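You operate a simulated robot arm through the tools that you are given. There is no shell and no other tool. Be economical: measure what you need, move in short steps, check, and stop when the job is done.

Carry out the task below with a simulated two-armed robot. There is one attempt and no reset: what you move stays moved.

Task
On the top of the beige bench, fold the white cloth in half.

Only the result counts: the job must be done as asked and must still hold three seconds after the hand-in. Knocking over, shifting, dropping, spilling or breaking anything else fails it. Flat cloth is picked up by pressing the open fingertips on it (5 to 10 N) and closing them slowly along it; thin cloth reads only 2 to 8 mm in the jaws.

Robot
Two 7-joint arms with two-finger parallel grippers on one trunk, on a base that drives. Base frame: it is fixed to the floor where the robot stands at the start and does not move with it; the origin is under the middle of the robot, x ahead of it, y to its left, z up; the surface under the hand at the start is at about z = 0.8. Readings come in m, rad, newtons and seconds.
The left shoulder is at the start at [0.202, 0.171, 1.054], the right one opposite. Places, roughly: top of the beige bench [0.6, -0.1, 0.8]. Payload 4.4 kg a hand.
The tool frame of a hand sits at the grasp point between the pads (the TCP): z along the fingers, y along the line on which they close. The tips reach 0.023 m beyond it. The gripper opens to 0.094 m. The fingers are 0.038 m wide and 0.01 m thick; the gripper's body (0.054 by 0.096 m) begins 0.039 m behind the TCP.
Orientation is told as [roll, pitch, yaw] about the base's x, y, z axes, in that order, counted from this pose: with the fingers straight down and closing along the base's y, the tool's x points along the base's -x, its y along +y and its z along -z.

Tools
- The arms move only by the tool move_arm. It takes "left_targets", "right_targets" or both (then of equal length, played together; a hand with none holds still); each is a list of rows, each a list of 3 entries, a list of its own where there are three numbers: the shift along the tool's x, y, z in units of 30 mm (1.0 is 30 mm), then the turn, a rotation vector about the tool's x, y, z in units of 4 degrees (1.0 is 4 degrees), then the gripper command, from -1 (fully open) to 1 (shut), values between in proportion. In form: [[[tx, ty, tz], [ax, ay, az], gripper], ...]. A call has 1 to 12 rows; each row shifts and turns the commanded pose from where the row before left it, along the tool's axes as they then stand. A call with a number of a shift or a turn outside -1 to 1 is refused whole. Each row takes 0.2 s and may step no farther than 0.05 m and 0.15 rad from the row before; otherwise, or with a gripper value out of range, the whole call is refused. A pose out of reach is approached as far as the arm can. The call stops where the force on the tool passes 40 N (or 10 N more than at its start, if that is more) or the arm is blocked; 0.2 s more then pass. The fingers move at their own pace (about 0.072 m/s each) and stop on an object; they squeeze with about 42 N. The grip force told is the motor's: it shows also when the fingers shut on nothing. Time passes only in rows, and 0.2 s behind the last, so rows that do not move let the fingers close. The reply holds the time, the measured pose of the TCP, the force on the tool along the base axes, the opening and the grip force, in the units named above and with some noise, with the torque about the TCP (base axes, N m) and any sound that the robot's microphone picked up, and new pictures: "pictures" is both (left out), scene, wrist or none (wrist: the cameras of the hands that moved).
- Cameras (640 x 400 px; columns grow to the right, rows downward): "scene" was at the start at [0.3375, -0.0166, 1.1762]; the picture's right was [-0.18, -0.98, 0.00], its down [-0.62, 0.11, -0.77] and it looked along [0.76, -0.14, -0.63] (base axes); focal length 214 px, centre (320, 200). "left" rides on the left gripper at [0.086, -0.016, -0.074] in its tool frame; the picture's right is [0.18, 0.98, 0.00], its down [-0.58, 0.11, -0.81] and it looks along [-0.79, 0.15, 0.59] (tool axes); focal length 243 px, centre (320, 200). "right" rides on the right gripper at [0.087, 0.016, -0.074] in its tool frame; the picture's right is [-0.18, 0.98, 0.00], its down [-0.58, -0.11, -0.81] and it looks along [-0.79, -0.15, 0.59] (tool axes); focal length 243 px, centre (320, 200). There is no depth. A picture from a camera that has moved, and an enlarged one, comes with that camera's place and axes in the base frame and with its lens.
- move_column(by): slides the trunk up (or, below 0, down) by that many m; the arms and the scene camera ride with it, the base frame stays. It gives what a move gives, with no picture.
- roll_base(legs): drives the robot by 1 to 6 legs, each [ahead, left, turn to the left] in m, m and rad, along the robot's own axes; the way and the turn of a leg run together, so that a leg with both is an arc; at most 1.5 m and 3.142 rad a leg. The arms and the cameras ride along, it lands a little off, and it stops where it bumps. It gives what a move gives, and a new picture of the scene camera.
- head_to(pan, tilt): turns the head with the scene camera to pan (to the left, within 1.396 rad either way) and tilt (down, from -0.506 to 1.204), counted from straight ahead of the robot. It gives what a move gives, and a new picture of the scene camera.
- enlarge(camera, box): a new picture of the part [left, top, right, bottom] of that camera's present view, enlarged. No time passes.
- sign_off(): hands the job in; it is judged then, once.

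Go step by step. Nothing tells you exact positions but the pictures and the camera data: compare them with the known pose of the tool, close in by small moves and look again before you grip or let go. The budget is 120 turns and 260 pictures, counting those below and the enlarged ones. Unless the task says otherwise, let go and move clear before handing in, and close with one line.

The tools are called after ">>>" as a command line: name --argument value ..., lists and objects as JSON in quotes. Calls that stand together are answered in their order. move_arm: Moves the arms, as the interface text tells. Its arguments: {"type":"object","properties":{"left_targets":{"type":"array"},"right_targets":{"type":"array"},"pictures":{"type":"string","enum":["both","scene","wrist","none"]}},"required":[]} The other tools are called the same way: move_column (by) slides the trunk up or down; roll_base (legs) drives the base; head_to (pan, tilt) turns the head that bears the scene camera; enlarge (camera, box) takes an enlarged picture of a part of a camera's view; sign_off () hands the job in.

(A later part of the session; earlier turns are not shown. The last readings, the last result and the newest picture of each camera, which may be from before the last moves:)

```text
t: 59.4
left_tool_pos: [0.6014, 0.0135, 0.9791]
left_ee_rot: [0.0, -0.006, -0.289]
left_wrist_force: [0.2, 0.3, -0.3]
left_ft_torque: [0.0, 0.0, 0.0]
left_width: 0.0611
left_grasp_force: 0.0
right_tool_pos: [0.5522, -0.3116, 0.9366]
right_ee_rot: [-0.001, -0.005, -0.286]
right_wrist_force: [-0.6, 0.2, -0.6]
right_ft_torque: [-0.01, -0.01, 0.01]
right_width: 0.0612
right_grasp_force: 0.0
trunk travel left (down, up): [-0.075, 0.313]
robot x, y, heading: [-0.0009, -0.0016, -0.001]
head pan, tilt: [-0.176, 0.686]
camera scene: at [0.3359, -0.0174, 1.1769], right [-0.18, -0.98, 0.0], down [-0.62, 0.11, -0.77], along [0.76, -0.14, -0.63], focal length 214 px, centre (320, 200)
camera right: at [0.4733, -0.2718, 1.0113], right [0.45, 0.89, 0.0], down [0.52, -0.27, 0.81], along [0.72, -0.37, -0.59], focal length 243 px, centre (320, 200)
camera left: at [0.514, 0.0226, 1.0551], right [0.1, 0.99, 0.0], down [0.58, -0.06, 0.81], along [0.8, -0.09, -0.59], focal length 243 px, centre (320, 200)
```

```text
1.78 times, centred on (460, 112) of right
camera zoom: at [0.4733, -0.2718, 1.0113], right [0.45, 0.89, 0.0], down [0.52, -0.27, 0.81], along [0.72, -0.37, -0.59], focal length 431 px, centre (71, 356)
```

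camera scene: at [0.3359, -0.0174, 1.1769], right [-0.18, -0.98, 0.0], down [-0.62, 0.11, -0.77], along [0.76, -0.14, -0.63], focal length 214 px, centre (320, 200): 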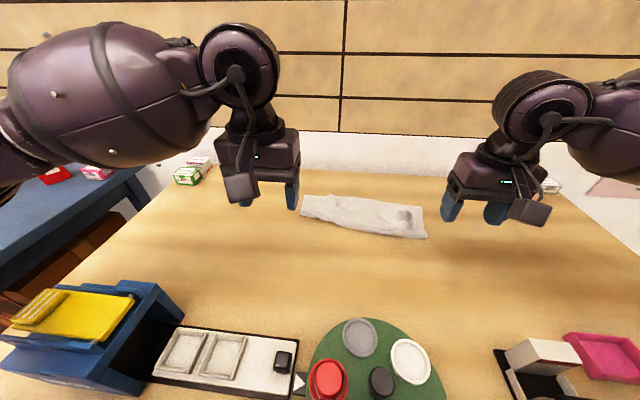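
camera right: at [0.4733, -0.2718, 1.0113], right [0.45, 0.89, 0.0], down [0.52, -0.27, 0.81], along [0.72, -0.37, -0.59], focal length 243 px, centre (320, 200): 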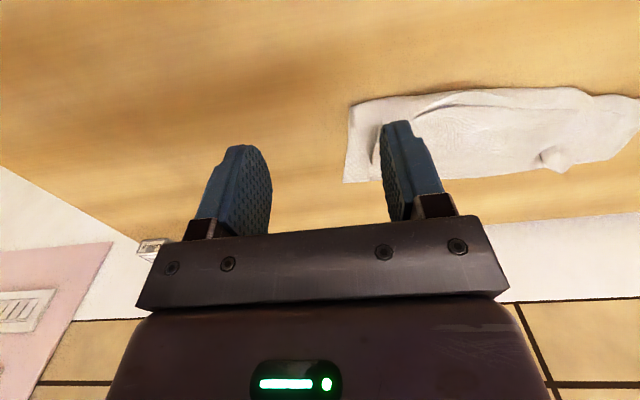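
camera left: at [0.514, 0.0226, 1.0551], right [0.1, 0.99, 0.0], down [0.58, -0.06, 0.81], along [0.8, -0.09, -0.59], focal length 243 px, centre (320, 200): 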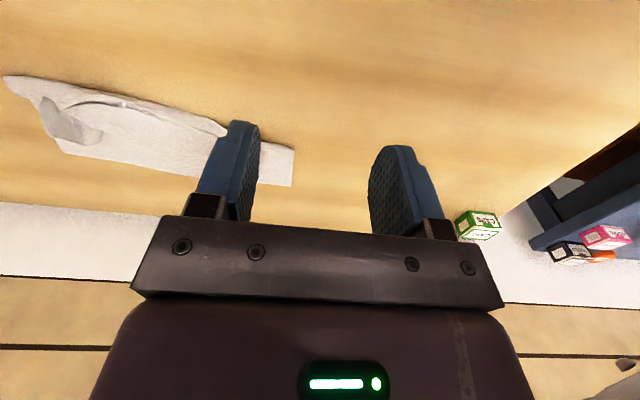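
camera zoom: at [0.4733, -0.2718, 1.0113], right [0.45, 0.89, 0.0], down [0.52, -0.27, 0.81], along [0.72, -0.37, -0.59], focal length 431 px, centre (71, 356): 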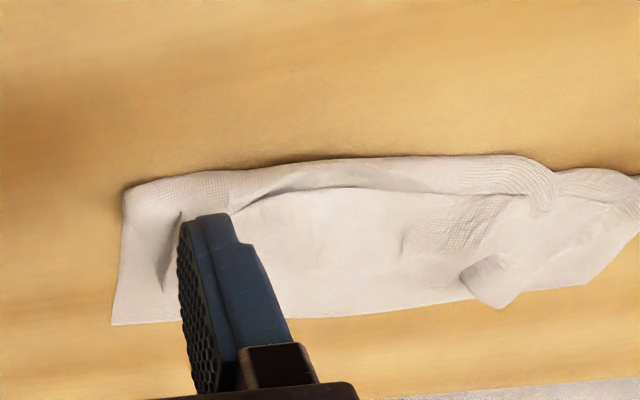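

The cloth's centre hem is still turned back, the left corner lies forward, and the right flap is a raised tube near s≈0.73. I go over the left corner flap and the right tube with open fingers to take just those and lay the cloth flat again.

>>> move_arm --left_targets '[[[-0.886, -0.347, 0.2], [0, 0, 0], -0.3], [[-0.886, -0.347, 0.2], [0, 0, 0], -0.3], [[-0.886, -0.347, 0.2], [0, 0, 0], -0.3], [[-0.886, -0.347, 0.2], [0, 0, 0], -0.3], [[-0.886, -0.347, 0.2], [0, 0, 0], -0.3], [[-0.886, -0.347, 0.2], [0, 0, 0], -0.3], [[-0.886, -0.347, 0.2], [0, 0, 0], -0.3], [[-0.886, -0.347, 0.2], [0, 0, 0], -0.3], [[0, 0, 0.8], [0, 0, 0], -0.3], [[0, 0, 0.8], [0, 0, 0], -0.3], [[0, 0, 0.8], [0, 0, 0], -0.3], [[0, 0, 0.6], [0, 0, 0], -0.3]]' --right_targets '[[[-0.508, 0.258, 0.05], [0, 0, 0], -0.3], [[-0.508, 0.258, 0.05], [0, 0, 0], -0.3], [[-0.508, 0.258, 0.05], [0, 0, 0], -0.3], [[-0.508, 0.258, 0.05], [0, 0, 0], -0.3], [[-0.508, 0.258, 0.05], [0, 0, 0], -0.3], [[-0.508, 0.258, 0.05], [0, 0, 0], -0.3], [[-0.508, 0.258, 0.05], [0, 0, 0], -0.3], [[-0.508, 0.258, 0.05], [0, 0, 0], -0.3], [[0, 0, 0.77], [0, 0, 0], -0.3], [[0, 0, 0.77], [0, 0, 0], -0.3], [[0, 0, 0.77], [0, 0, 0], -0.3], [[0, 0, 0.6], [0, 0, 0], -0.3]]' --pictures "wrist"

```text
t: 62.0
left_tool_pos: [0.7835, -0.1269, 0.8385]
left_ee_rot: [-0.002, -0.001, -0.289]
left_wrist_force: [-1.0, 0.0, 0.6]
left_ft_torque: [0.0, 0.04, -0.01]
left_width: 0.0613
left_grasp_force: 0.1
right_tool_pos: [0.6876, -0.2877, 0.8352]
right_ee_rot: [0.0, -0.001, -0.288]
right_wrist_force: [0.4, 0.0, 0.5]
right_ft_torque: [-0.02, -0.02, 0.0]
right_width: 0.0611
right_grasp_force: 0.1
trunk travel left (down, up): [-0.075, 0.313]
robot x, y, heading: [-0.0015, -0.0031, -0.001]
head pan, tilt: [-0.176, 0.686]
camera right: at [0.6096, -0.247, 0.9099], right [0.46, 0.89, 0.0], down [0.53, -0.27, 0.81], along [0.72, -0.37, -0.59], focal length 243 px, centre (320, 200)
camera left: at [0.6957, -0.1185, 0.915], right [0.11, 0.99, 0.0], down [0.59, -0.06, 0.81], along [0.8, -0.09, -0.59], focal length 243 px, centre (320, 200)
```

right: 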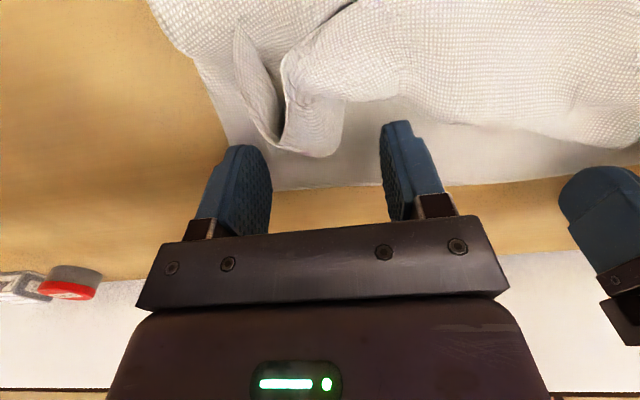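
left: 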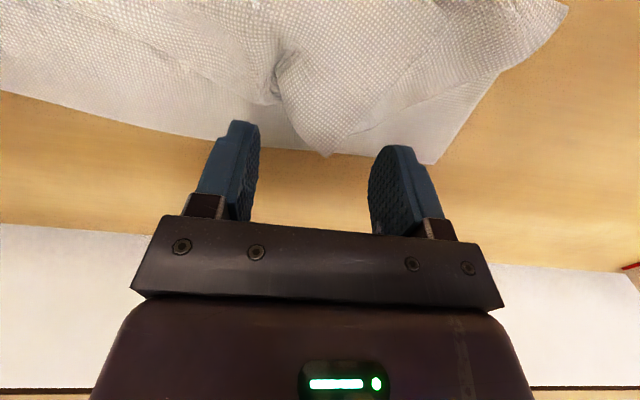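

The left corner D already points forward onto the far edge, which is the right orientation for gripping and laying it out. I zoom in on the right side to understand that corner.

>>> enlarge --camera "right" --box '[140, 0, 460, 200]'

>>> enlarge --camera "left" --box '[150, 0, 470, 200]'

>>> enlarge --camera "scene" --box '[290, 170, 450, 270]'

```text
2.00 times, centred on (300, 100) of right
camera zoom: at [0.6096, -0.247, 0.9099], right [0.46, 0.89, 0.0], down [0.53, -0.27, 0.81], along [0.72, -0.37, -0.59], focal length 485 px, centre (360, 400)
```

zoom: 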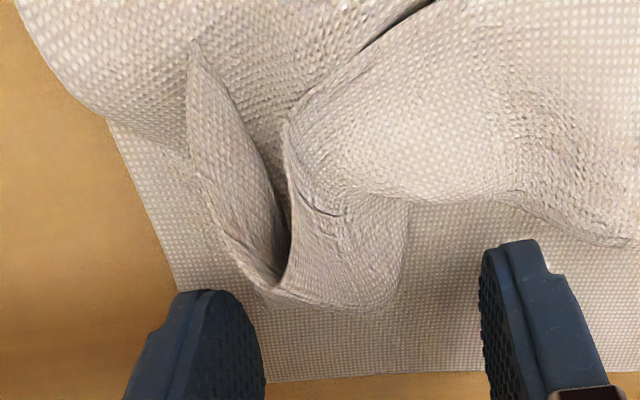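

```text
2.00 times, centred on (310, 100) of left
camera zoom: at [0.6957, -0.1185, 0.915], right [0.11, 0.99, 0.0], down [0.59, -0.06, 0.81], along [0.8, -0.09, -0.59], focal length 485 px, centre (340, 400)
```

zoom: 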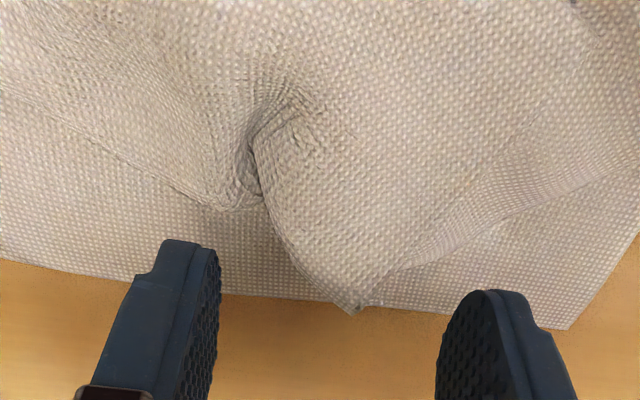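

```text
4.00 times, centred on (370, 220) of scene
camera zoom: at [0.3377, -0.0176, 1.176], right [-0.18, -0.98, 0.0], down [-0.62, 0.11, -0.77], along [0.76, -0.14, -0.63], focal length 858 px, centre (120, 120)
```

zoom: 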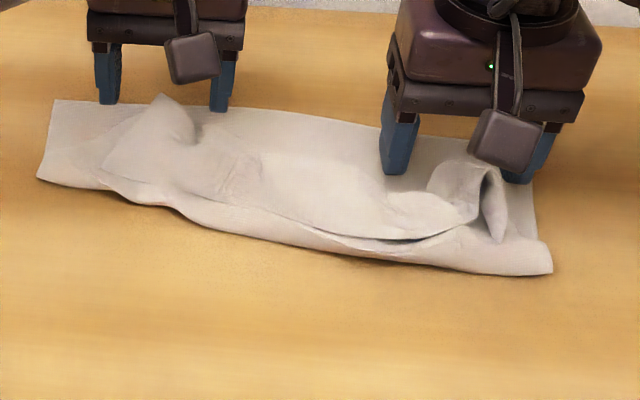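

Right corner C is a raised tip at about s≈0.69, t≈-0.08, with the flap folded back there. A small-overlap pinch right at C should let it flop forward as the left one did. I position the right hand there with a narrow opening.

>>> move_arm --right_targets '[[[0, 0, -1], [0, 0, 0], -0.3], [[0, 0, -0.5], [0, 0, 0], 0], [[0.95, 0.09, 0], [0, 0, 0], 0.36], [[0.95, 0.09, 0], [0, 0, 0], 0.36], [[0, 0, 0.6], [0, 0, 0], 0.36], [[0, 0, 0.5], [0, 0, 0], 0.36]]' --pictures "wrist"

>>> enlarge --camera "right" --box '[160, 60, 480, 260]'

```text
t: 63.4
left_tool_pos: [0.7834, -0.1256, 0.8393]
left_ee_rot: [-0.001, -0.004, -0.29]
left_wrist_force: [-0.1, 0.1, -0.2]
left_ft_torque: [0.01, -0.02, 0.01]
left_width: 0.0612
left_grasp_force: 0.0
right_tool_pos: [0.6336, -0.2655, 0.8485]
right_ee_rot: [-0.001, -0.002, -0.288]
right_wrist_force: [0.4, 0.2, 0.7]
right_ft_torque: [0.0, -0.02, 0.01]
right_width: 0.0301
right_grasp_force: 0.0
trunk travel left (down, up): [-0.075, 0.313]
robot x, y, heading: [0.0007, -0.0018, 0.0]
head pan, tilt: [-0.176, 0.686]
camera right: at [0.5556, -0.2255, 0.9229], right [0.46, 0.89, 0.0], down [0.52, -0.27, 0.81], along [0.72, -0.37, -0.59], focal length 243 px, centre (320, 200)
```

right: 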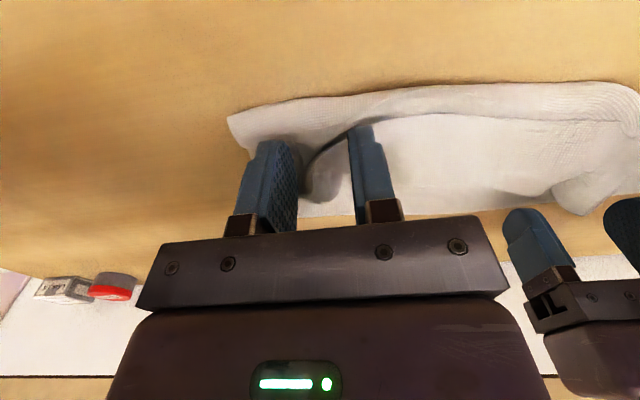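

```text
2.00 times, centred on (320, 160) of right
camera zoom: at [0.5556, -0.2255, 0.9229], right [0.46, 0.89, 0.0], down [0.52, -0.27, 0.81], along [0.72, -0.37, -0.59], focal length 485 px, centre (320, 280)
```

zoom: 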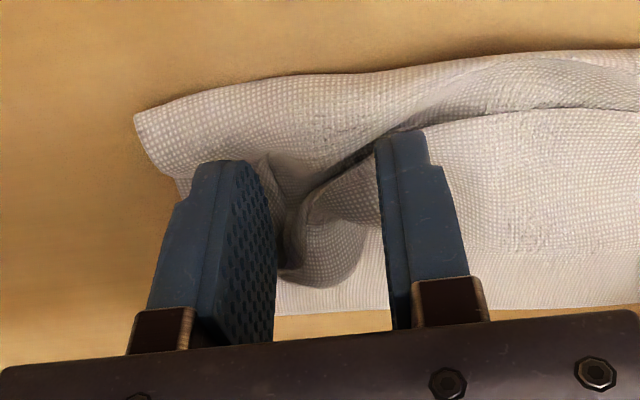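

The hem crosses between the fingers with about 9 mm overlap, as wanted. I lower a bit and close slowly.

>>> move_arm --right_targets '[[[0, 0, 0.25], [0, 0, 0], 0.36], [[0, 0, 0.22], [0, 0, 0], 0.36], [[0, 0, 0], [0, 0, 0], 0.5], [[0, 0, 0], [0, 0, 0], 0.6], [[0, 0, 0], [0, 0, 0], 0.7], [[0, 0, 0], [0, 0, 0], 0.8], [[0, 0, 0], [0, 0, 0], 0.9], [[0, 0, 0], [0, 0, 0], 1], [[0, 0, 0], [0, 0, 0], 1], [[0, 0, -0.5], [0, 0, 0], 1], [[0, 0, -0.4], [0, 0, 0], 1]]' --pictures "wrist"

>>> enlarge --camera "scene" --box '[290, 170, 450, 270]'

```text
t: 65.8
left_tool_pos: [0.7828, -0.1267, 0.8396]
left_ee_rot: [-0.001, -0.004, -0.29]
left_wrist_force: [-0.6, 0.1, -0.1]
left_ft_torque: [0.0, 0.01, -0.02]
left_width: 0.0609
left_grasp_force: 0.1
right_tool_pos: [0.6355, -0.2663, 0.86]
right_ee_rot: [0.0, -0.003, -0.286]
right_wrist_force: [0.2, -0.7, -0.7]
right_ft_torque: [0.02, -0.01, 0.03]
right_width: 0.002
right_grasp_force: 41.9
trunk travel left (down, up): [-0.075, 0.313]
robot x, y, heading: [0.0013, -0.0034, -0.001]
head pan, tilt: [-0.176, 0.686]
camera right: at [0.5563, -0.2258, 0.9353], right [0.45, 0.89, 0.0], down [0.53, -0.27, 0.81], along [0.72, -0.37, -0.59], focal length 243 px, centre (320, 200)
```

right: 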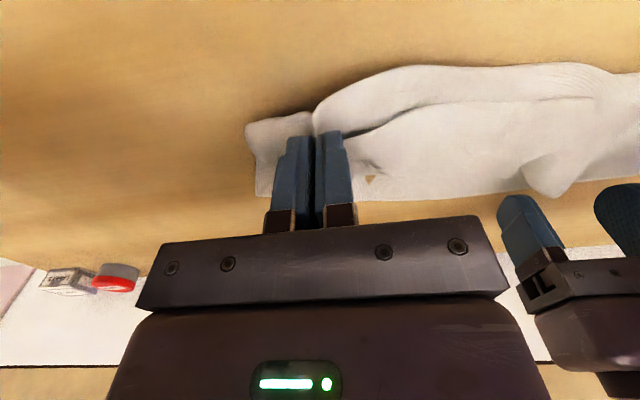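

```text
4.00 times, centred on (370, 220) of scene
camera zoom: at [0.3372, -0.0175, 1.1762], right [-0.18, -0.98, 0.0], down [-0.62, 0.11, -0.77], along [0.76, -0.14, -0.63], focal length 858 px, centre (120, 120)
```

zoom: 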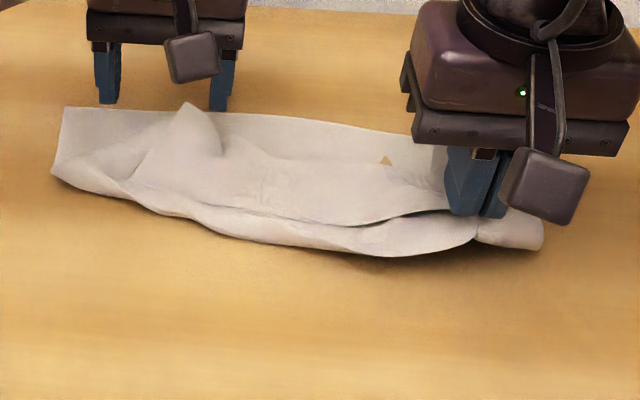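

The right hand took the middle layer instead. I set it down and release; then with the left hand I take corner D, which is cleanly exposed, to lay the cloth flat from there.

>>> move_arm --left_targets '[[[0, 0, 0.25], [0, 0, 0], -0.3], [[0, 0, 0.1], [0, 0, 0], -0.1], [[0, 0, 0], [0, 0, 0], 0.1], [[0, 0, 0], [0, 0, 0], 0.25], [[0, 0, 0], [0, 0, 0], 0.4], [[0, 0, 0], [0, 0, 0], 0.55], [[0, 0, 0], [0, 0, 0], 0.7], [[0, 0, 0], [0, 0, 0], 0.85], [[0, 0, 0], [0, 0, 0], 1], [[0, 0, 0], [0, 0, 0], 1], [[0, 0, -0.5], [0, 0, 0], 1], [[0, 0, -0.3], [0, 0, 0], 1]]' --right_targets '[[[0, 0, 0.5], [0, 0, 0], 1], [[0, 0, 0.2], [0, 0, 0], 1], [[0, 0, 0], [0, 0, 0], 0.6], [[0, 0, 0], [0, 0, 0], 0.3], [[0, 0, -0.6], [0, 0, 0], 0.3], [[0, 0, -1], [0, 0, 0], 0], [[0.5, -0.5, -1], [0, 0, 0], -0.3], [[0.9, -0.9, 0], [0, 0, 0], -0.3], [[0.9, -0.9, 0], [0, 0, 0], -0.3], [[0, 0, 0], [0, 0, 0], -0.3], [[0, 0, 0], [0, 0, 0], -0.3], [[0, 0, 0], [0, 0, 0], -0.3]]'

>>> enlarge --camera "scene" --box '[290, 160, 450, 260]'

```text
t: 68.4
left_tool_pos: [0.7844, -0.1273, 0.8539]
left_ee_rot: [-0.002, -0.005, -0.29]
left_wrist_force: [-0.3, 0.6, -0.4]
left_ft_torque: [0.01, 0.0, 0.01]
left_width: 0.0017
left_grasp_force: 41.5
right_tool_pos: [0.5475, -0.3122, 0.9184]
right_ee_rot: [0.001, -0.002, -0.287]
right_wrist_force: [0.8, -1.2, -0.4]
right_ft_torque: [0.0, 0.02, 0.0]
right_width: 0.0612
right_grasp_force: 0.1
trunk travel left (down, up): [-0.075, 0.313]
robot x, y, heading: [0.001, -0.0021, 0.001]
head pan, tilt: [-0.176, 0.686]
camera scene: at [0.3375, -0.0175, 1.1761], right [-0.18, -0.98, 0.0], down [-0.62, 0.11, -0.77], along [0.76, -0.14, -0.63], focal length 214 px, centre (320, 200)
camera right: at [0.4697, -0.2721, 0.9917], right [0.45, 0.89, 0.0], down [0.53, -0.27, 0.81], along [0.72, -0.37, -0.59], focal length 243 px, centre (320, 200)
camera left: at [0.6965, -0.1188, 0.9292], right [0.1, 0.99, 0.0], down [0.59, -0.06, 0.81], along [0.8, -0.09, -0.59], focal length 243 px, centre (320, 200)
```

scene: 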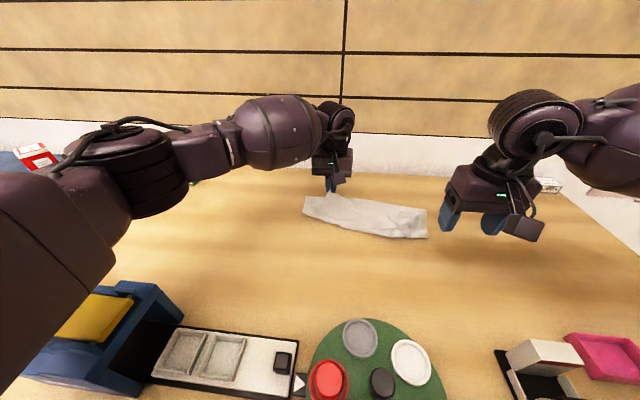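
right: 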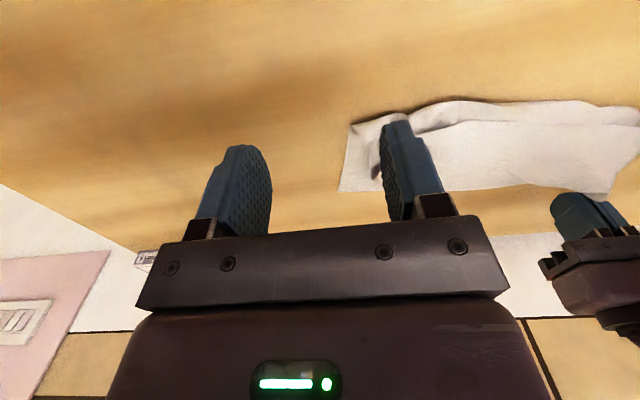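
left: 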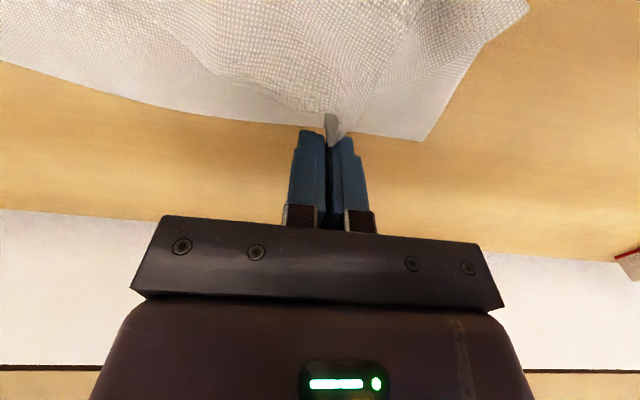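

```text
4.00 times, centred on (370, 210) of scene
camera zoom: at [0.3375, -0.0175, 1.1761], right [-0.18, -0.98, 0.0], down [-0.62, 0.11, -0.77], along [0.76, -0.14, -0.63], focal length 858 px, centre (120, 160)
```

zoom: 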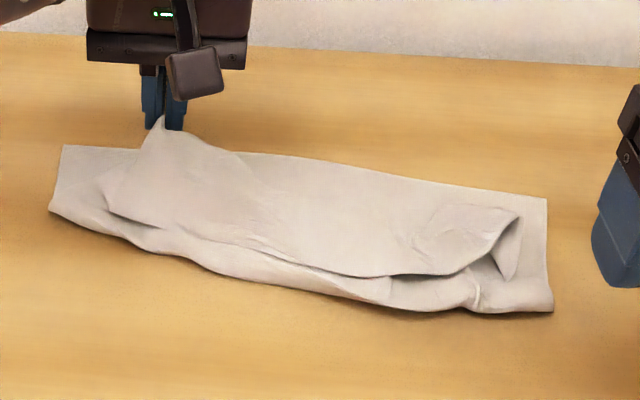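

The left hand now holds corner D by its tip, only the top layer, in the right orientation. I lift it and pull it forward and outward, so the turned-back hem gets pulled out along the far edge.

>>> move_arm --left_targets '[[[0, 0.3, -0.9], [0, 0, 0], 1], [[-0.2, 0.5, -0.6], [0, 0, 0], 1], [[-0.4, 0.5, 0], [0, 0, 0], 1], [[-0.5, 0.5, 0], [0, 0, 0], 1], [[-0.6, 0.5, 0], [0, 0, 0], 1], [[-0.5, 0.3, 0], [0, 0, 0], 1], [[0, 0, 0], [0, 0, 0], 1]]'

>>> enlarge --camera "scene" --box '[290, 150, 450, 250]'

```text
t: 70.0
left_tool_pos: [0.8663, -0.0711, 0.897]
left_ee_rot: [0.001, -0.003, -0.288]
left_wrist_force: [-0.2, -1.0, 0.7]
left_ft_torque: [0.0, -0.01, 0.0]
left_width: 0.0016
left_grasp_force: 42.1
right_tool_pos: [0.5492, -0.313, 0.9178]
right_ee_rot: [0.0, 0.0, -0.285]
right_wrist_force: [-0.1, -1.2, -0.4]
right_ft_torque: [0.01, -0.04, 0.0]
right_width: 0.0613
right_grasp_force: 0.1
trunk travel left (down, up): [-0.075, 0.313]
robot x, y, heading: [-0.0003, -0.0029, 0.003]
head pan, tilt: [-0.176, 0.686]
camera scene: at [0.3373, -0.0174, 1.1762], right [-0.18, -0.98, 0.0], down [-0.62, 0.11, -0.77], along [0.76, -0.14, -0.63], focal length 214 px, centre (320, 200)
camera left: at [0.7802, -0.063, 0.9734], right [0.1, 0.99, 0.0], down [0.59, -0.06, 0.81], along [0.8, -0.09, -0.59], focal length 243 px, centre (320, 200)
```

scene: 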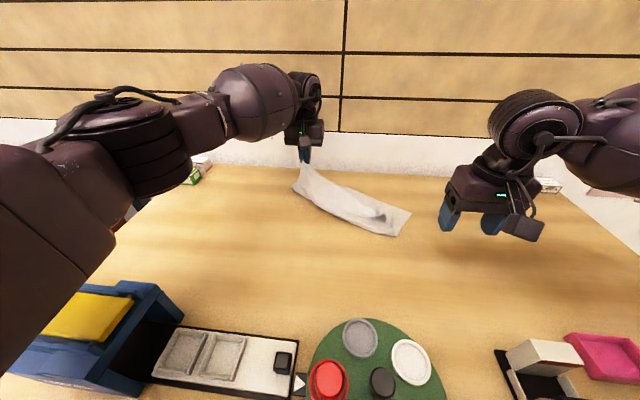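
left: 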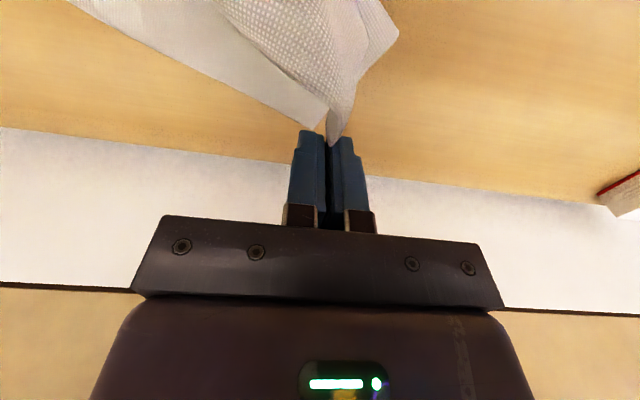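

```text
4.00 times, centred on (370, 200) of scene
camera zoom: at [0.3373, -0.0174, 1.1762], right [-0.18, -0.98, 0.0], down [-0.62, 0.11, -0.77], along [0.76, -0.14, -0.63], focal length 858 px, centre (120, 200)
```

zoom: 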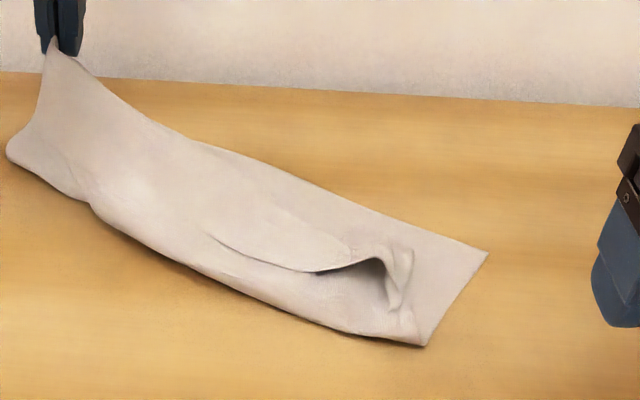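

That worked very well: the hem on the left and centre has unrolled, leaving only a pleat near the right end. I bring the right hand over for a close look there.

>>> move_arm --right_targets '[[[-0.4, 0.8, -0.3], [0, 0, 0], -0.3], [[-0.4, 0.8, -0.3], [0, 0, 0], -0.3]]' --pictures "wrist"

>>> enlarge --camera "right" --box '[300, 0, 640, 212]'

>>> enlarge --camera "scene" --box '[330, 175, 426, 235]'

```text
t: 70.6
left_tool_pos: [0.8675, -0.0711, 0.8964]
left_ee_rot: [-0.002, -0.003, -0.289]
left_wrist_force: [0.1, 0.4, -0.4]
left_ft_torque: [-0.01, 0.02, 0.02]
left_width: 0.0017
left_grasp_force: 42.7
right_tool_pos: [0.585, -0.2738, 0.9361]
right_ee_rot: [0.0, -0.002, -0.288]
right_wrist_force: [-0.1, 0.3, -0.2]
right_ft_torque: [-0.03, -0.01, 0.01]
right_width: 0.061
right_grasp_force: 0.1
trunk travel left (down, up): [-0.075, 0.313]
robot x, y, heading: [-0.0001, -0.002, -0.001]
head pan, tilt: [-0.176, 0.686]
camera right: at [0.5064, -0.2336, 1.0107], right [0.45, 0.89, 0.0], down [0.52, -0.27, 0.81], along [0.72, -0.37, -0.59], focal length 243 px, centre (320, 200)
```

right: 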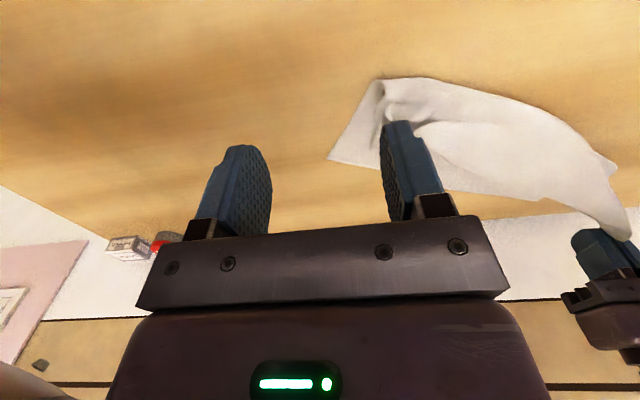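

```text
1.88 times, centred on (470, 106) of right
camera zoom: at [0.5064, -0.2336, 1.0107], right [0.45, 0.89, 0.0], down [0.52, -0.27, 0.81], along [0.72, -0.37, -0.59], focal length 457 px, centre (38, 377)
```

zoom: 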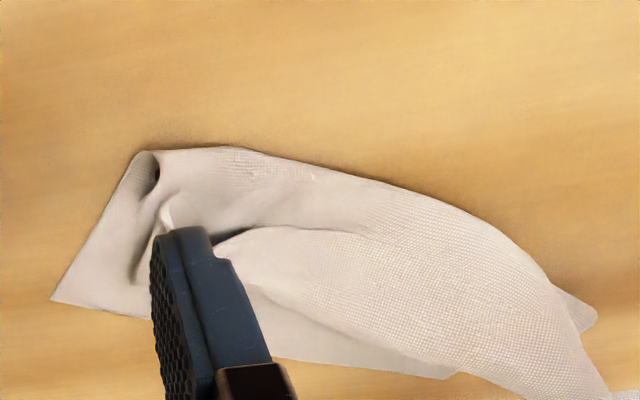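

```text
6.67 times, centred on (378, 205) of scene
camera zoom: at [0.3375, -0.0173, 1.1761], right [-0.18, -0.98, 0.0], down [-0.62, 0.11, -0.77], along [0.76, -0.14, -0.63], focal length 1430 px, centre (-67, 167)
```

zoom: 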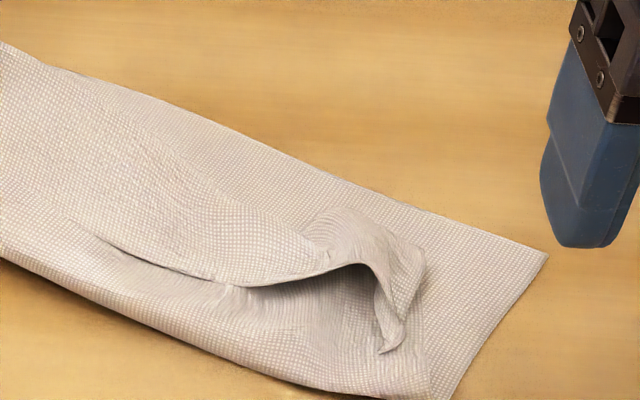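

I can see corner C as a small upright leaf at s≈0.70, t≈-0.05. I straddle it with the right hand's open fingers, tips just above the layers beneath.

>>> move_arm --right_targets '[[[-0.68, 0.517, 0.3], [0, 0, 0], -0.3], [[-0.68, 0.517, 0.3], [0, 0, 0], -0.3], [[-0.68, 0.517, 0.3], [0, 0, 0], -0.3], [[0, 0, 0.8], [0, 0, 0], -0.3], [[0, 0, 0.8], [0, 0, 0], -0.3], [[0, 0, 0.65], [0, 0, 0], -0.3]]' --pictures "wrist"

>>> enlarge --camera "right" --box '[160, 40, 480, 240]'

>>> enlarge --camera "scene" --box '[330, 175, 426, 235]'

```text
t: 72.0
left_tool_pos: [0.8668, -0.0708, 0.8968]
left_ee_rot: [-0.002, -0.002, -0.29]
left_wrist_force: [0.2, -0.2, -0.2]
left_ft_torque: [0.0, -0.02, 0.01]
left_width: 0.002
left_grasp_force: 42.4
right_tool_pos: [0.6571, -0.2454, 0.8418]
right_ee_rot: [0.0, -0.002, -0.286]
right_wrist_force: [-0.3, -0.3, 0.3]
right_ft_torque: [0.03, -0.02, 0.0]
right_width: 0.0612
right_grasp_force: 0.1
trunk travel left (down, up): [-0.075, 0.313]
robot x, y, heading: [0.0003, 0.0009, -0.008]
head pan, tilt: [-0.176, 0.686]
camera right: at [0.5786, -0.2064, 0.9155], right [0.45, 0.89, 0.0], down [0.53, -0.27, 0.81], along [0.72, -0.37, -0.59], focal length 243 px, centre (320, 200)
```

right: 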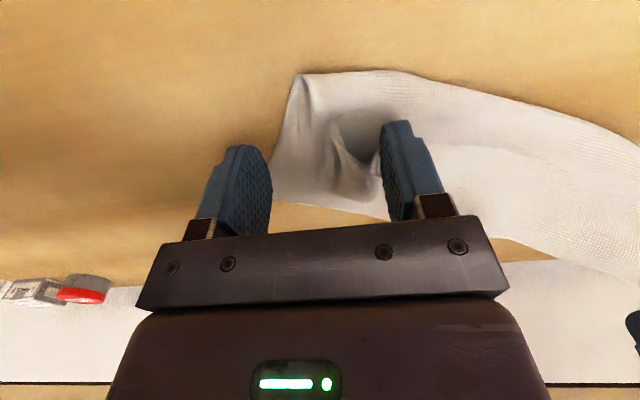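

```text
2.00 times, centred on (320, 140) of right
camera zoom: at [0.5786, -0.2064, 0.9155], right [0.45, 0.89, 0.0], down [0.53, -0.27, 0.81], along [0.72, -0.37, -0.59], focal length 485 px, centre (320, 320)
```

zoom: 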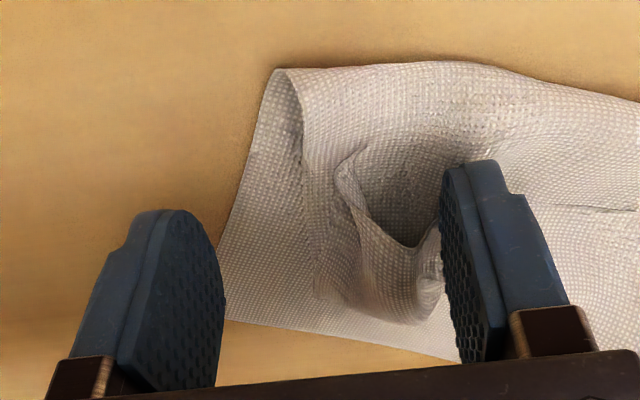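

```text
6.67 times, centred on (378, 205) of scene
camera zoom: at [0.3375, -0.0176, 1.1761], right [-0.18, -0.98, 0.0], down [-0.62, 0.11, -0.77], along [0.76, -0.14, -0.63], focal length 1430 px, centre (-67, 167)
```

zoom: 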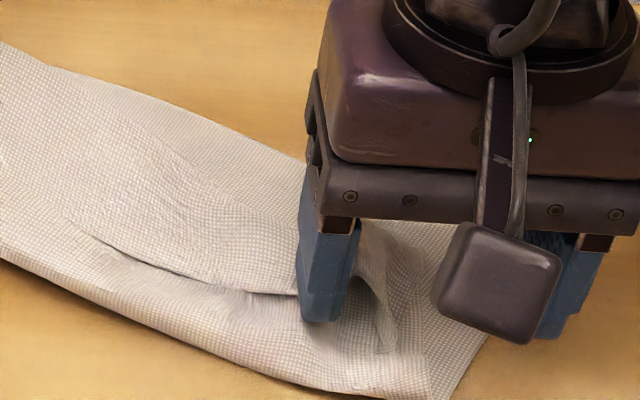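

The leaf with corner C stands between the fingers. I lower a little and close.

>>> move_arm --right_targets '[[[0, 0, 0.2], [0, 0, 0], -0.3], [[0, 0, 0], [0, 0, 0], -0.1], [[0, 0, 0], [0, 0, 0], 0.1], [[0, 0, 0], [0, 0, 0], 0.3], [[0, 0, 0], [0, 0, 0], 0.5], [[0, 0, 0], [0, 0, 0], 0.7], [[0, 0, 0], [0, 0, 0], 0.85], [[0, 0, 0], [0, 0, 0], 1], [[0, 0, 0], [0, 0, 0], 1], [[0, 0, -0.5], [0, 0, 0], 1], [[0, 0, -0.5], [0, 0, 0], 1]]' --pictures "wrist"

>>> enlarge --camera "scene" --box '[330, 175, 426, 235]'

```text
t: 74.4
left_tool_pos: [0.8662, -0.0717, 0.8976]
left_ee_rot: [-0.003, -0.004, -0.289]
left_wrist_force: [-0.3, 0.2, 0.3]
left_ft_torque: [-0.03, 0.01, 0.0]
left_width: 0.0016
left_grasp_force: 41.5
right_tool_pos: [0.6555, -0.2473, 0.8659]
right_ee_rot: [0.0, -0.001, -0.285]
right_wrist_force: [0.0, 0.3, 0.4]
right_ft_torque: [0.02, 0.01, 0.0]
right_width: 0.0018
right_grasp_force: 41.5
trunk travel left (down, up): [-0.075, 0.313]
robot x, y, heading: [0.0021, -0.0024, 0.0]
head pan, tilt: [-0.176, 0.686]
camera right: at [0.5787, -0.2064, 0.9414], right [0.45, 0.89, 0.0], down [0.52, -0.27, 0.81], along [0.72, -0.37, -0.59], focal length 243 px, centre (320, 200)
```

right: 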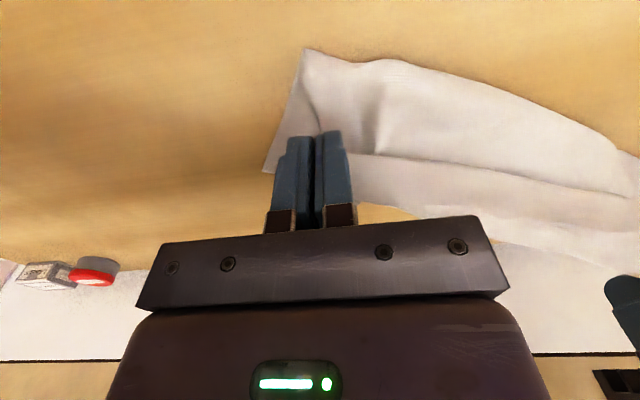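

```text
6.67 times, centred on (378, 205) of scene
camera zoom: at [0.3371, -0.0175, 1.1763], right [-0.18, -0.98, 0.0], down [-0.62, 0.11, -0.77], along [0.76, -0.14, -0.63], focal length 1430 px, centre (-67, 167)
```

zoom: 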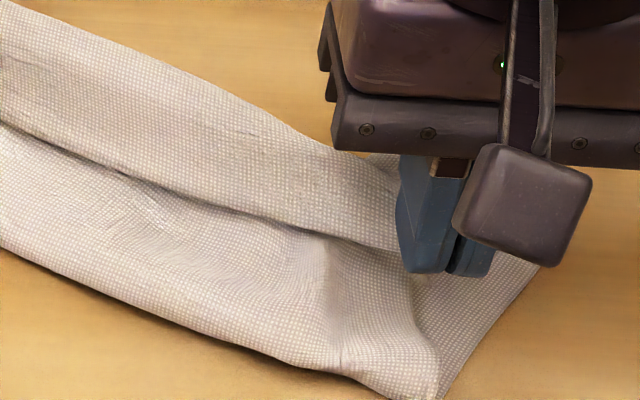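

Both hem corners are now held (single layer each). I raise both to see how the cloth hangs.

>>> move_arm --left_targets '[[[0, 0, -0.6], [0, 0, 0], 1], [[0, 0, -0.5], [0, 0, 0], 1], [[0, 0, 0], [0, 0, 0], 1], [[0, 0, 0], [0, 0, 0], 1]]' --right_targets '[[[0, -0.3, -0.9], [0, 0, 0], 1], [[0, -0.3, -0.9], [0, 0, 0], 1], [[0, -0.3, -0.6], [0, 0, 0], 1], [[0, 0, 0], [0, 0, 0], 1]]'

>>> enlarge --camera "scene" --box '[270, 130, 446, 240]'

```text
t: 75.4
left_tool_pos: [0.8668, -0.0726, 0.9297]
left_ee_rot: [-0.001, -0.003, -0.291]
left_wrist_force: [0.1, -0.2, -0.6]
left_ft_torque: [-0.01, 0.01, 0.03]
left_width: 0.0016
left_grasp_force: 41.7
right_tool_pos: [0.6496, -0.273, 0.938]
right_ee_rot: [-0.001, -0.002, -0.288]
right_wrist_force: [1.2, 0.8, 0.3]
right_ft_torque: [-0.02, 0.02, 0.04]
right_width: 0.0012
right_grasp_force: 41.8
trunk travel left (down, up): [-0.075, 0.313]
robot x, y, heading: [0.0005, 0.0015, 0.001]
head pan, tilt: [-0.176, 0.686]
camera scene: at [0.3375, -0.0175, 1.1761], right [-0.18, -0.98, 0.0], down [-0.62, 0.11, -0.77], along [0.76, -0.14, -0.63], focal length 214 px, centre (320, 200)
camera right: at [0.5713, -0.2327, 1.0126], right [0.45, 0.89, 0.0], down [0.53, -0.27, 0.81], along [0.72, -0.37, -0.59], focal length 243 px, centre (320, 200)
camera left: at [0.7797, -0.0633, 1.0065], right [0.1, 0.99, 0.0], down [0.59, -0.06, 0.81], along [0.8, -0.09, -0.59], focal length 243 px, centre (320, 200)
```

scene: 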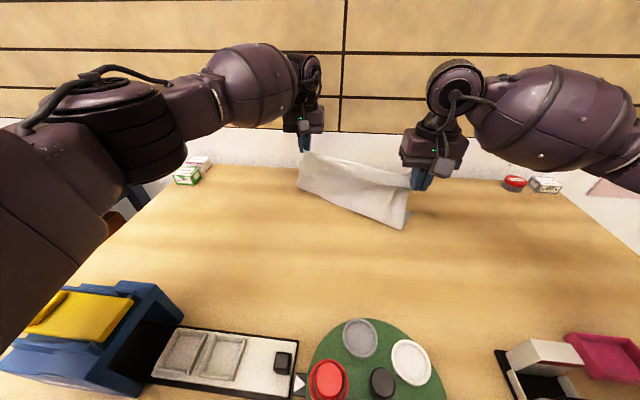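
right: 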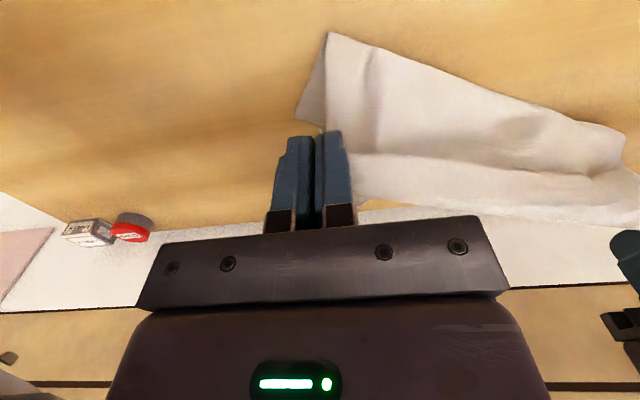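
left: 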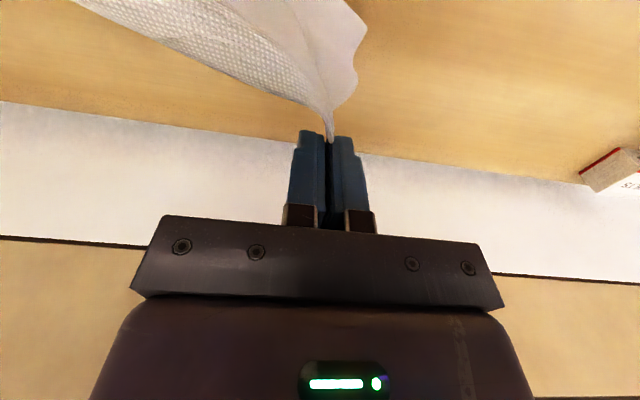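

```text
3.64 times, centred on (358, 185) of scene
camera zoom: at [0.3375, -0.0175, 1.1761], right [-0.18, -0.98, 0.0], down [-0.62, 0.11, -0.77], along [0.76, -0.14, -0.63], focal length 780 px, centre (182, 254)
```

zoom: 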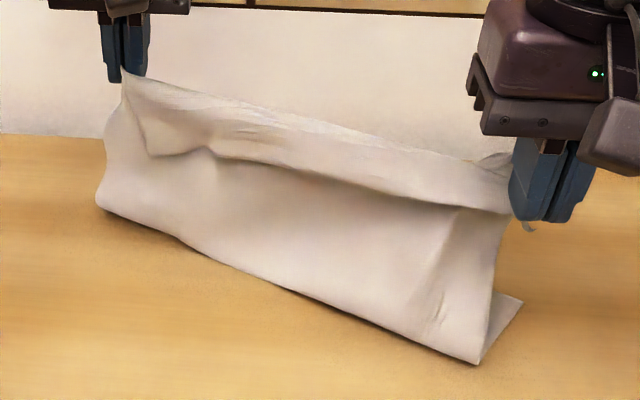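

Now it's clear: both hands hold the cloth along a line about 4 cm from the hem, with the hem hanging freely on the robot's side. That suits a fold toward the robot: I lift the whole sheet off, lay its lower half down going away from the robot, then fold the held edge back to the near side so the hem lands naturally. First I lift.

>>> move_arm --left_targets '[[[0, 0, -0.8], [0, 0, 0], 1], [[0, 0, -0.9], [0, 0, 0], 1], [[0, 0, -0.9], [0, 0, 0], 1], [[0, 0, -0.9], [0, 0, 0], 1], [[0, 0, -0.9], [0, 0, 0], 1], [[0, 0, -0.9], [0, 0, 0], 1], [[0, 0, -0.8], [0, 0, 0], 1], [[0, 0, 0], [0, 0, 0], 1]]' --right_targets '[[[0, 0, -0.8], [0, 0, 0], 1], [[0, 0, -0.9], [0, 0, 0], 1], [[0, 0, -0.9], [0, 0, 0], 1], [[0, 0, -0.9], [0, 0, 0], 1], [[0, 0, -0.9], [0, 0, 0], 1], [[0, 0, -0.9], [0, 0, 0], 1], [[0, 0, -0.8], [0, 0, 0], 1], [[0, 0, 0], [0, 0, 0], 1]]'

```text
t: 77.2
left_tool_pos: [0.8599, -0.0705, 1.1105]
left_ee_rot: [-0.003, -0.001, -0.29]
left_wrist_force: [-0.2, -0.6, 0.1]
left_ft_torque: [0.01, 0.0, 0.01]
left_width: 0.0017
left_grasp_force: 42.1
left hand out of reach, approached as far as the arm can: row 7
right_tool_pos: [0.6501, -0.2735, 1.1192]
right_ee_rot: [-0.001, 0.001, -0.288]
right_wrist_force: [0.8, 0.1, 0.2]
right_ft_torque: [0.02, 0.04, 0.05]
right_width: 0.0015
right_grasp_force: 41.8
trunk travel left (down, up): [-0.075, 0.313]
robot x, y, heading: [-0.0027, -0.0013, -0.003]
head pan, tilt: [-0.176, 0.686]
camera scene: at [0.3383, -0.018, 1.1755], right [-0.18, -0.98, 0.0], down [-0.62, 0.11, -0.77], along [0.76, -0.14, -0.63], focal length 214 px, centre (320, 200)
camera right: at [0.571, -0.2334, 1.1937], right [0.46, 0.89, 0.0], down [0.53, -0.27, 0.81], along [0.72, -0.37, -0.59], focal length 243 px, centre (320, 200)
camera left: at [0.7728, -0.0612, 1.187], right [0.1, 0.99, 0.0], down [0.59, -0.06, 0.81], along [0.8, -0.09, -0.59], focal length 243 px, centre (320, 200)
```

scene: 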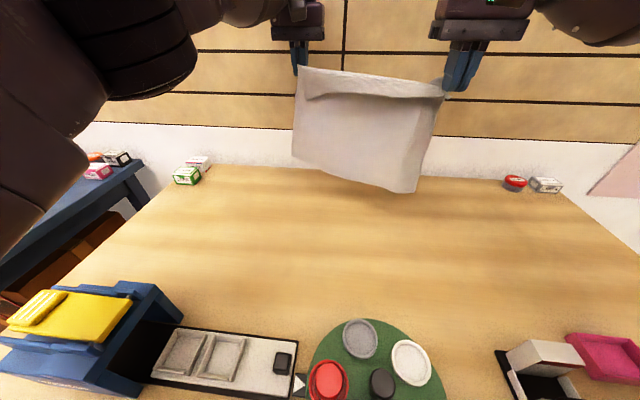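
right: 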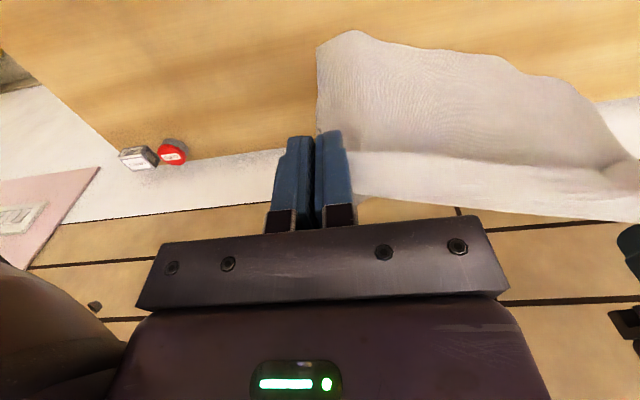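
left: 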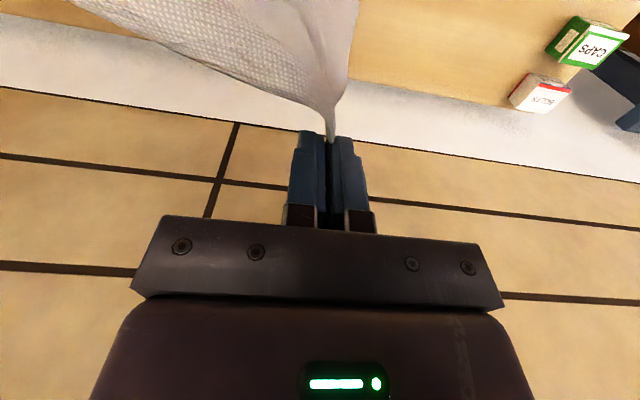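

The sheet now hangs freely and flat, with the hem flap on my side. I bring both hands back and square it up over s≈0.62, keeping it in the air.

>>> move_arm --left_targets '[[[0.625, -0.074, 0], [0, 0, 0], 1], [[0.625, -0.074, 0], [0, 0, 0], 1], [[0.625, -0.074, 0], [0, 0, 0], 1], [[0.625, -0.074, 0], [0, 0, 0], 1], [[0.625, -0.074, 0], [0, 0, 0], 1], [[0.625, -0.074, 0], [0, 0, 0], 1], [[0.625, -0.074, 0], [0, 0, 0], 1], [[0.625, -0.074, 0], [0, 0, 0], 1], [[0.625, -0.074, 0], [0, 0, 0], 1], [[0.625, -0.074, 0], [0, 0, 0], 1], [[0.625, -0.074, 0], [0, 0, 0], 1], [[0.625, -0.074, 0], [0, 0, 0], 1]]' --right_targets '[[[0.2256, -0.187, 0], [0, 0, 0], 1], [[0.2256, -0.187, 0], [0, 0, 0], 1], [[0.2256, -0.187, 0], [0, 0, 0], 1], [[0.2256, -0.187, 0], [0, 0, 0], 1], [[0.2256, -0.187, 0], [0, 0, 0], 1], [[0.2256, -0.187, 0], [0, 0, 0], 1], [[0.2256, -0.187, 0], [0, 0, 0], 1], [[0.2256, -0.187, 0], [0, 0, 0], 1], [[0.2256, -0.187, 0], [0, 0, 0], 1], [[0.2256, -0.187, 0], [0, 0, 0], 1], [[0.2256, -0.187, 0], [0, 0, 0], 1], [[0.2256, -0.187, 0], [0, 0, 0], 1]]'

```text
t: 79.8
left_tool_pos: [0.6347, -0.0303, 1.1109]
left_ee_rot: [-0.003, -0.004, -0.29]
left_wrist_force: [-0.7, -2.8, -0.9]
left_ft_torque: [-0.06, 0.01, 0.12]
left_width: 0.0015
left_grasp_force: 41.8
right_tool_pos: [0.5513, -0.3135, 1.1197]
right_ee_rot: [-0.001, -0.004, -0.286]
right_wrist_force: [0.0, 3.3, 0.5]
right_ft_torque: [0.1, 0.0, 0.1]
right_width: 0.0018
right_grasp_force: 41.9
trunk travel left (down, up): [-0.075, 0.313]
robot x, y, heading: [0.0011, 0.0023, 0.006]
head pan, tilt: [-0.176, 0.686]
camera scene: at [0.3371, -0.0175, 1.1763], right [-0.18, -0.98, 0.0], down [-0.62, 0.11, -0.77], along [0.76, -0.14, -0.63], focal length 214 px, centre (320, 200)
camera right: at [0.473, -0.2727, 1.1954], right [0.45, 0.89, 0.0], down [0.52, -0.27, 0.81], along [0.72, -0.37, -0.59], focal length 243 px, centre (320, 200)
camera left: at [0.548, -0.023, 1.1873], right [0.1, 0.99, 0.0], down [0.59, -0.06, 0.81], along [0.8, -0.09, -0.59], focal length 243 px, centre (320, 200)
```

scene: 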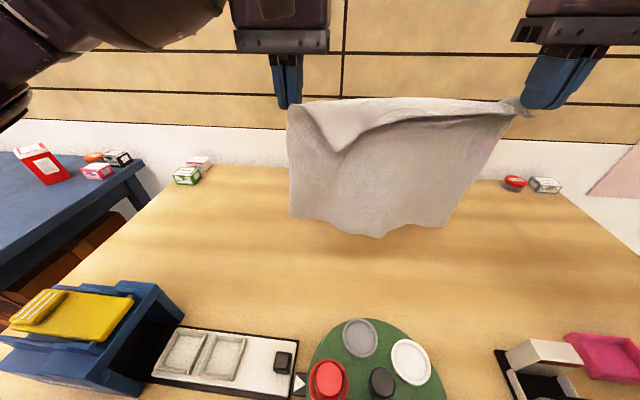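
right: 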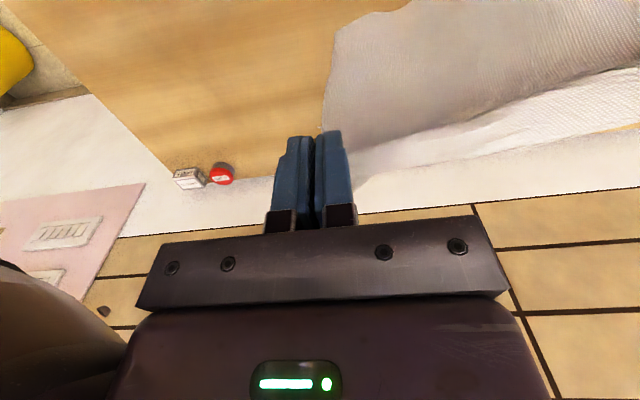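
left: 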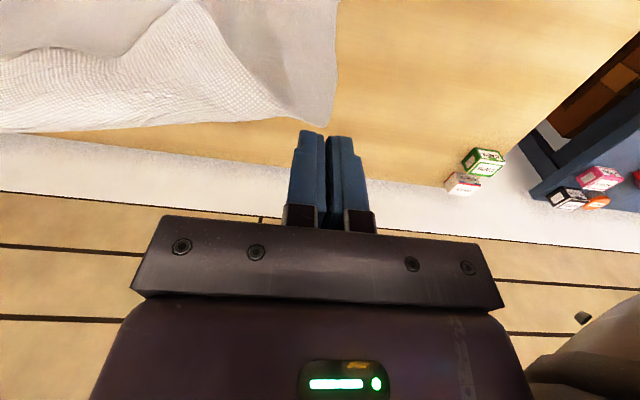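

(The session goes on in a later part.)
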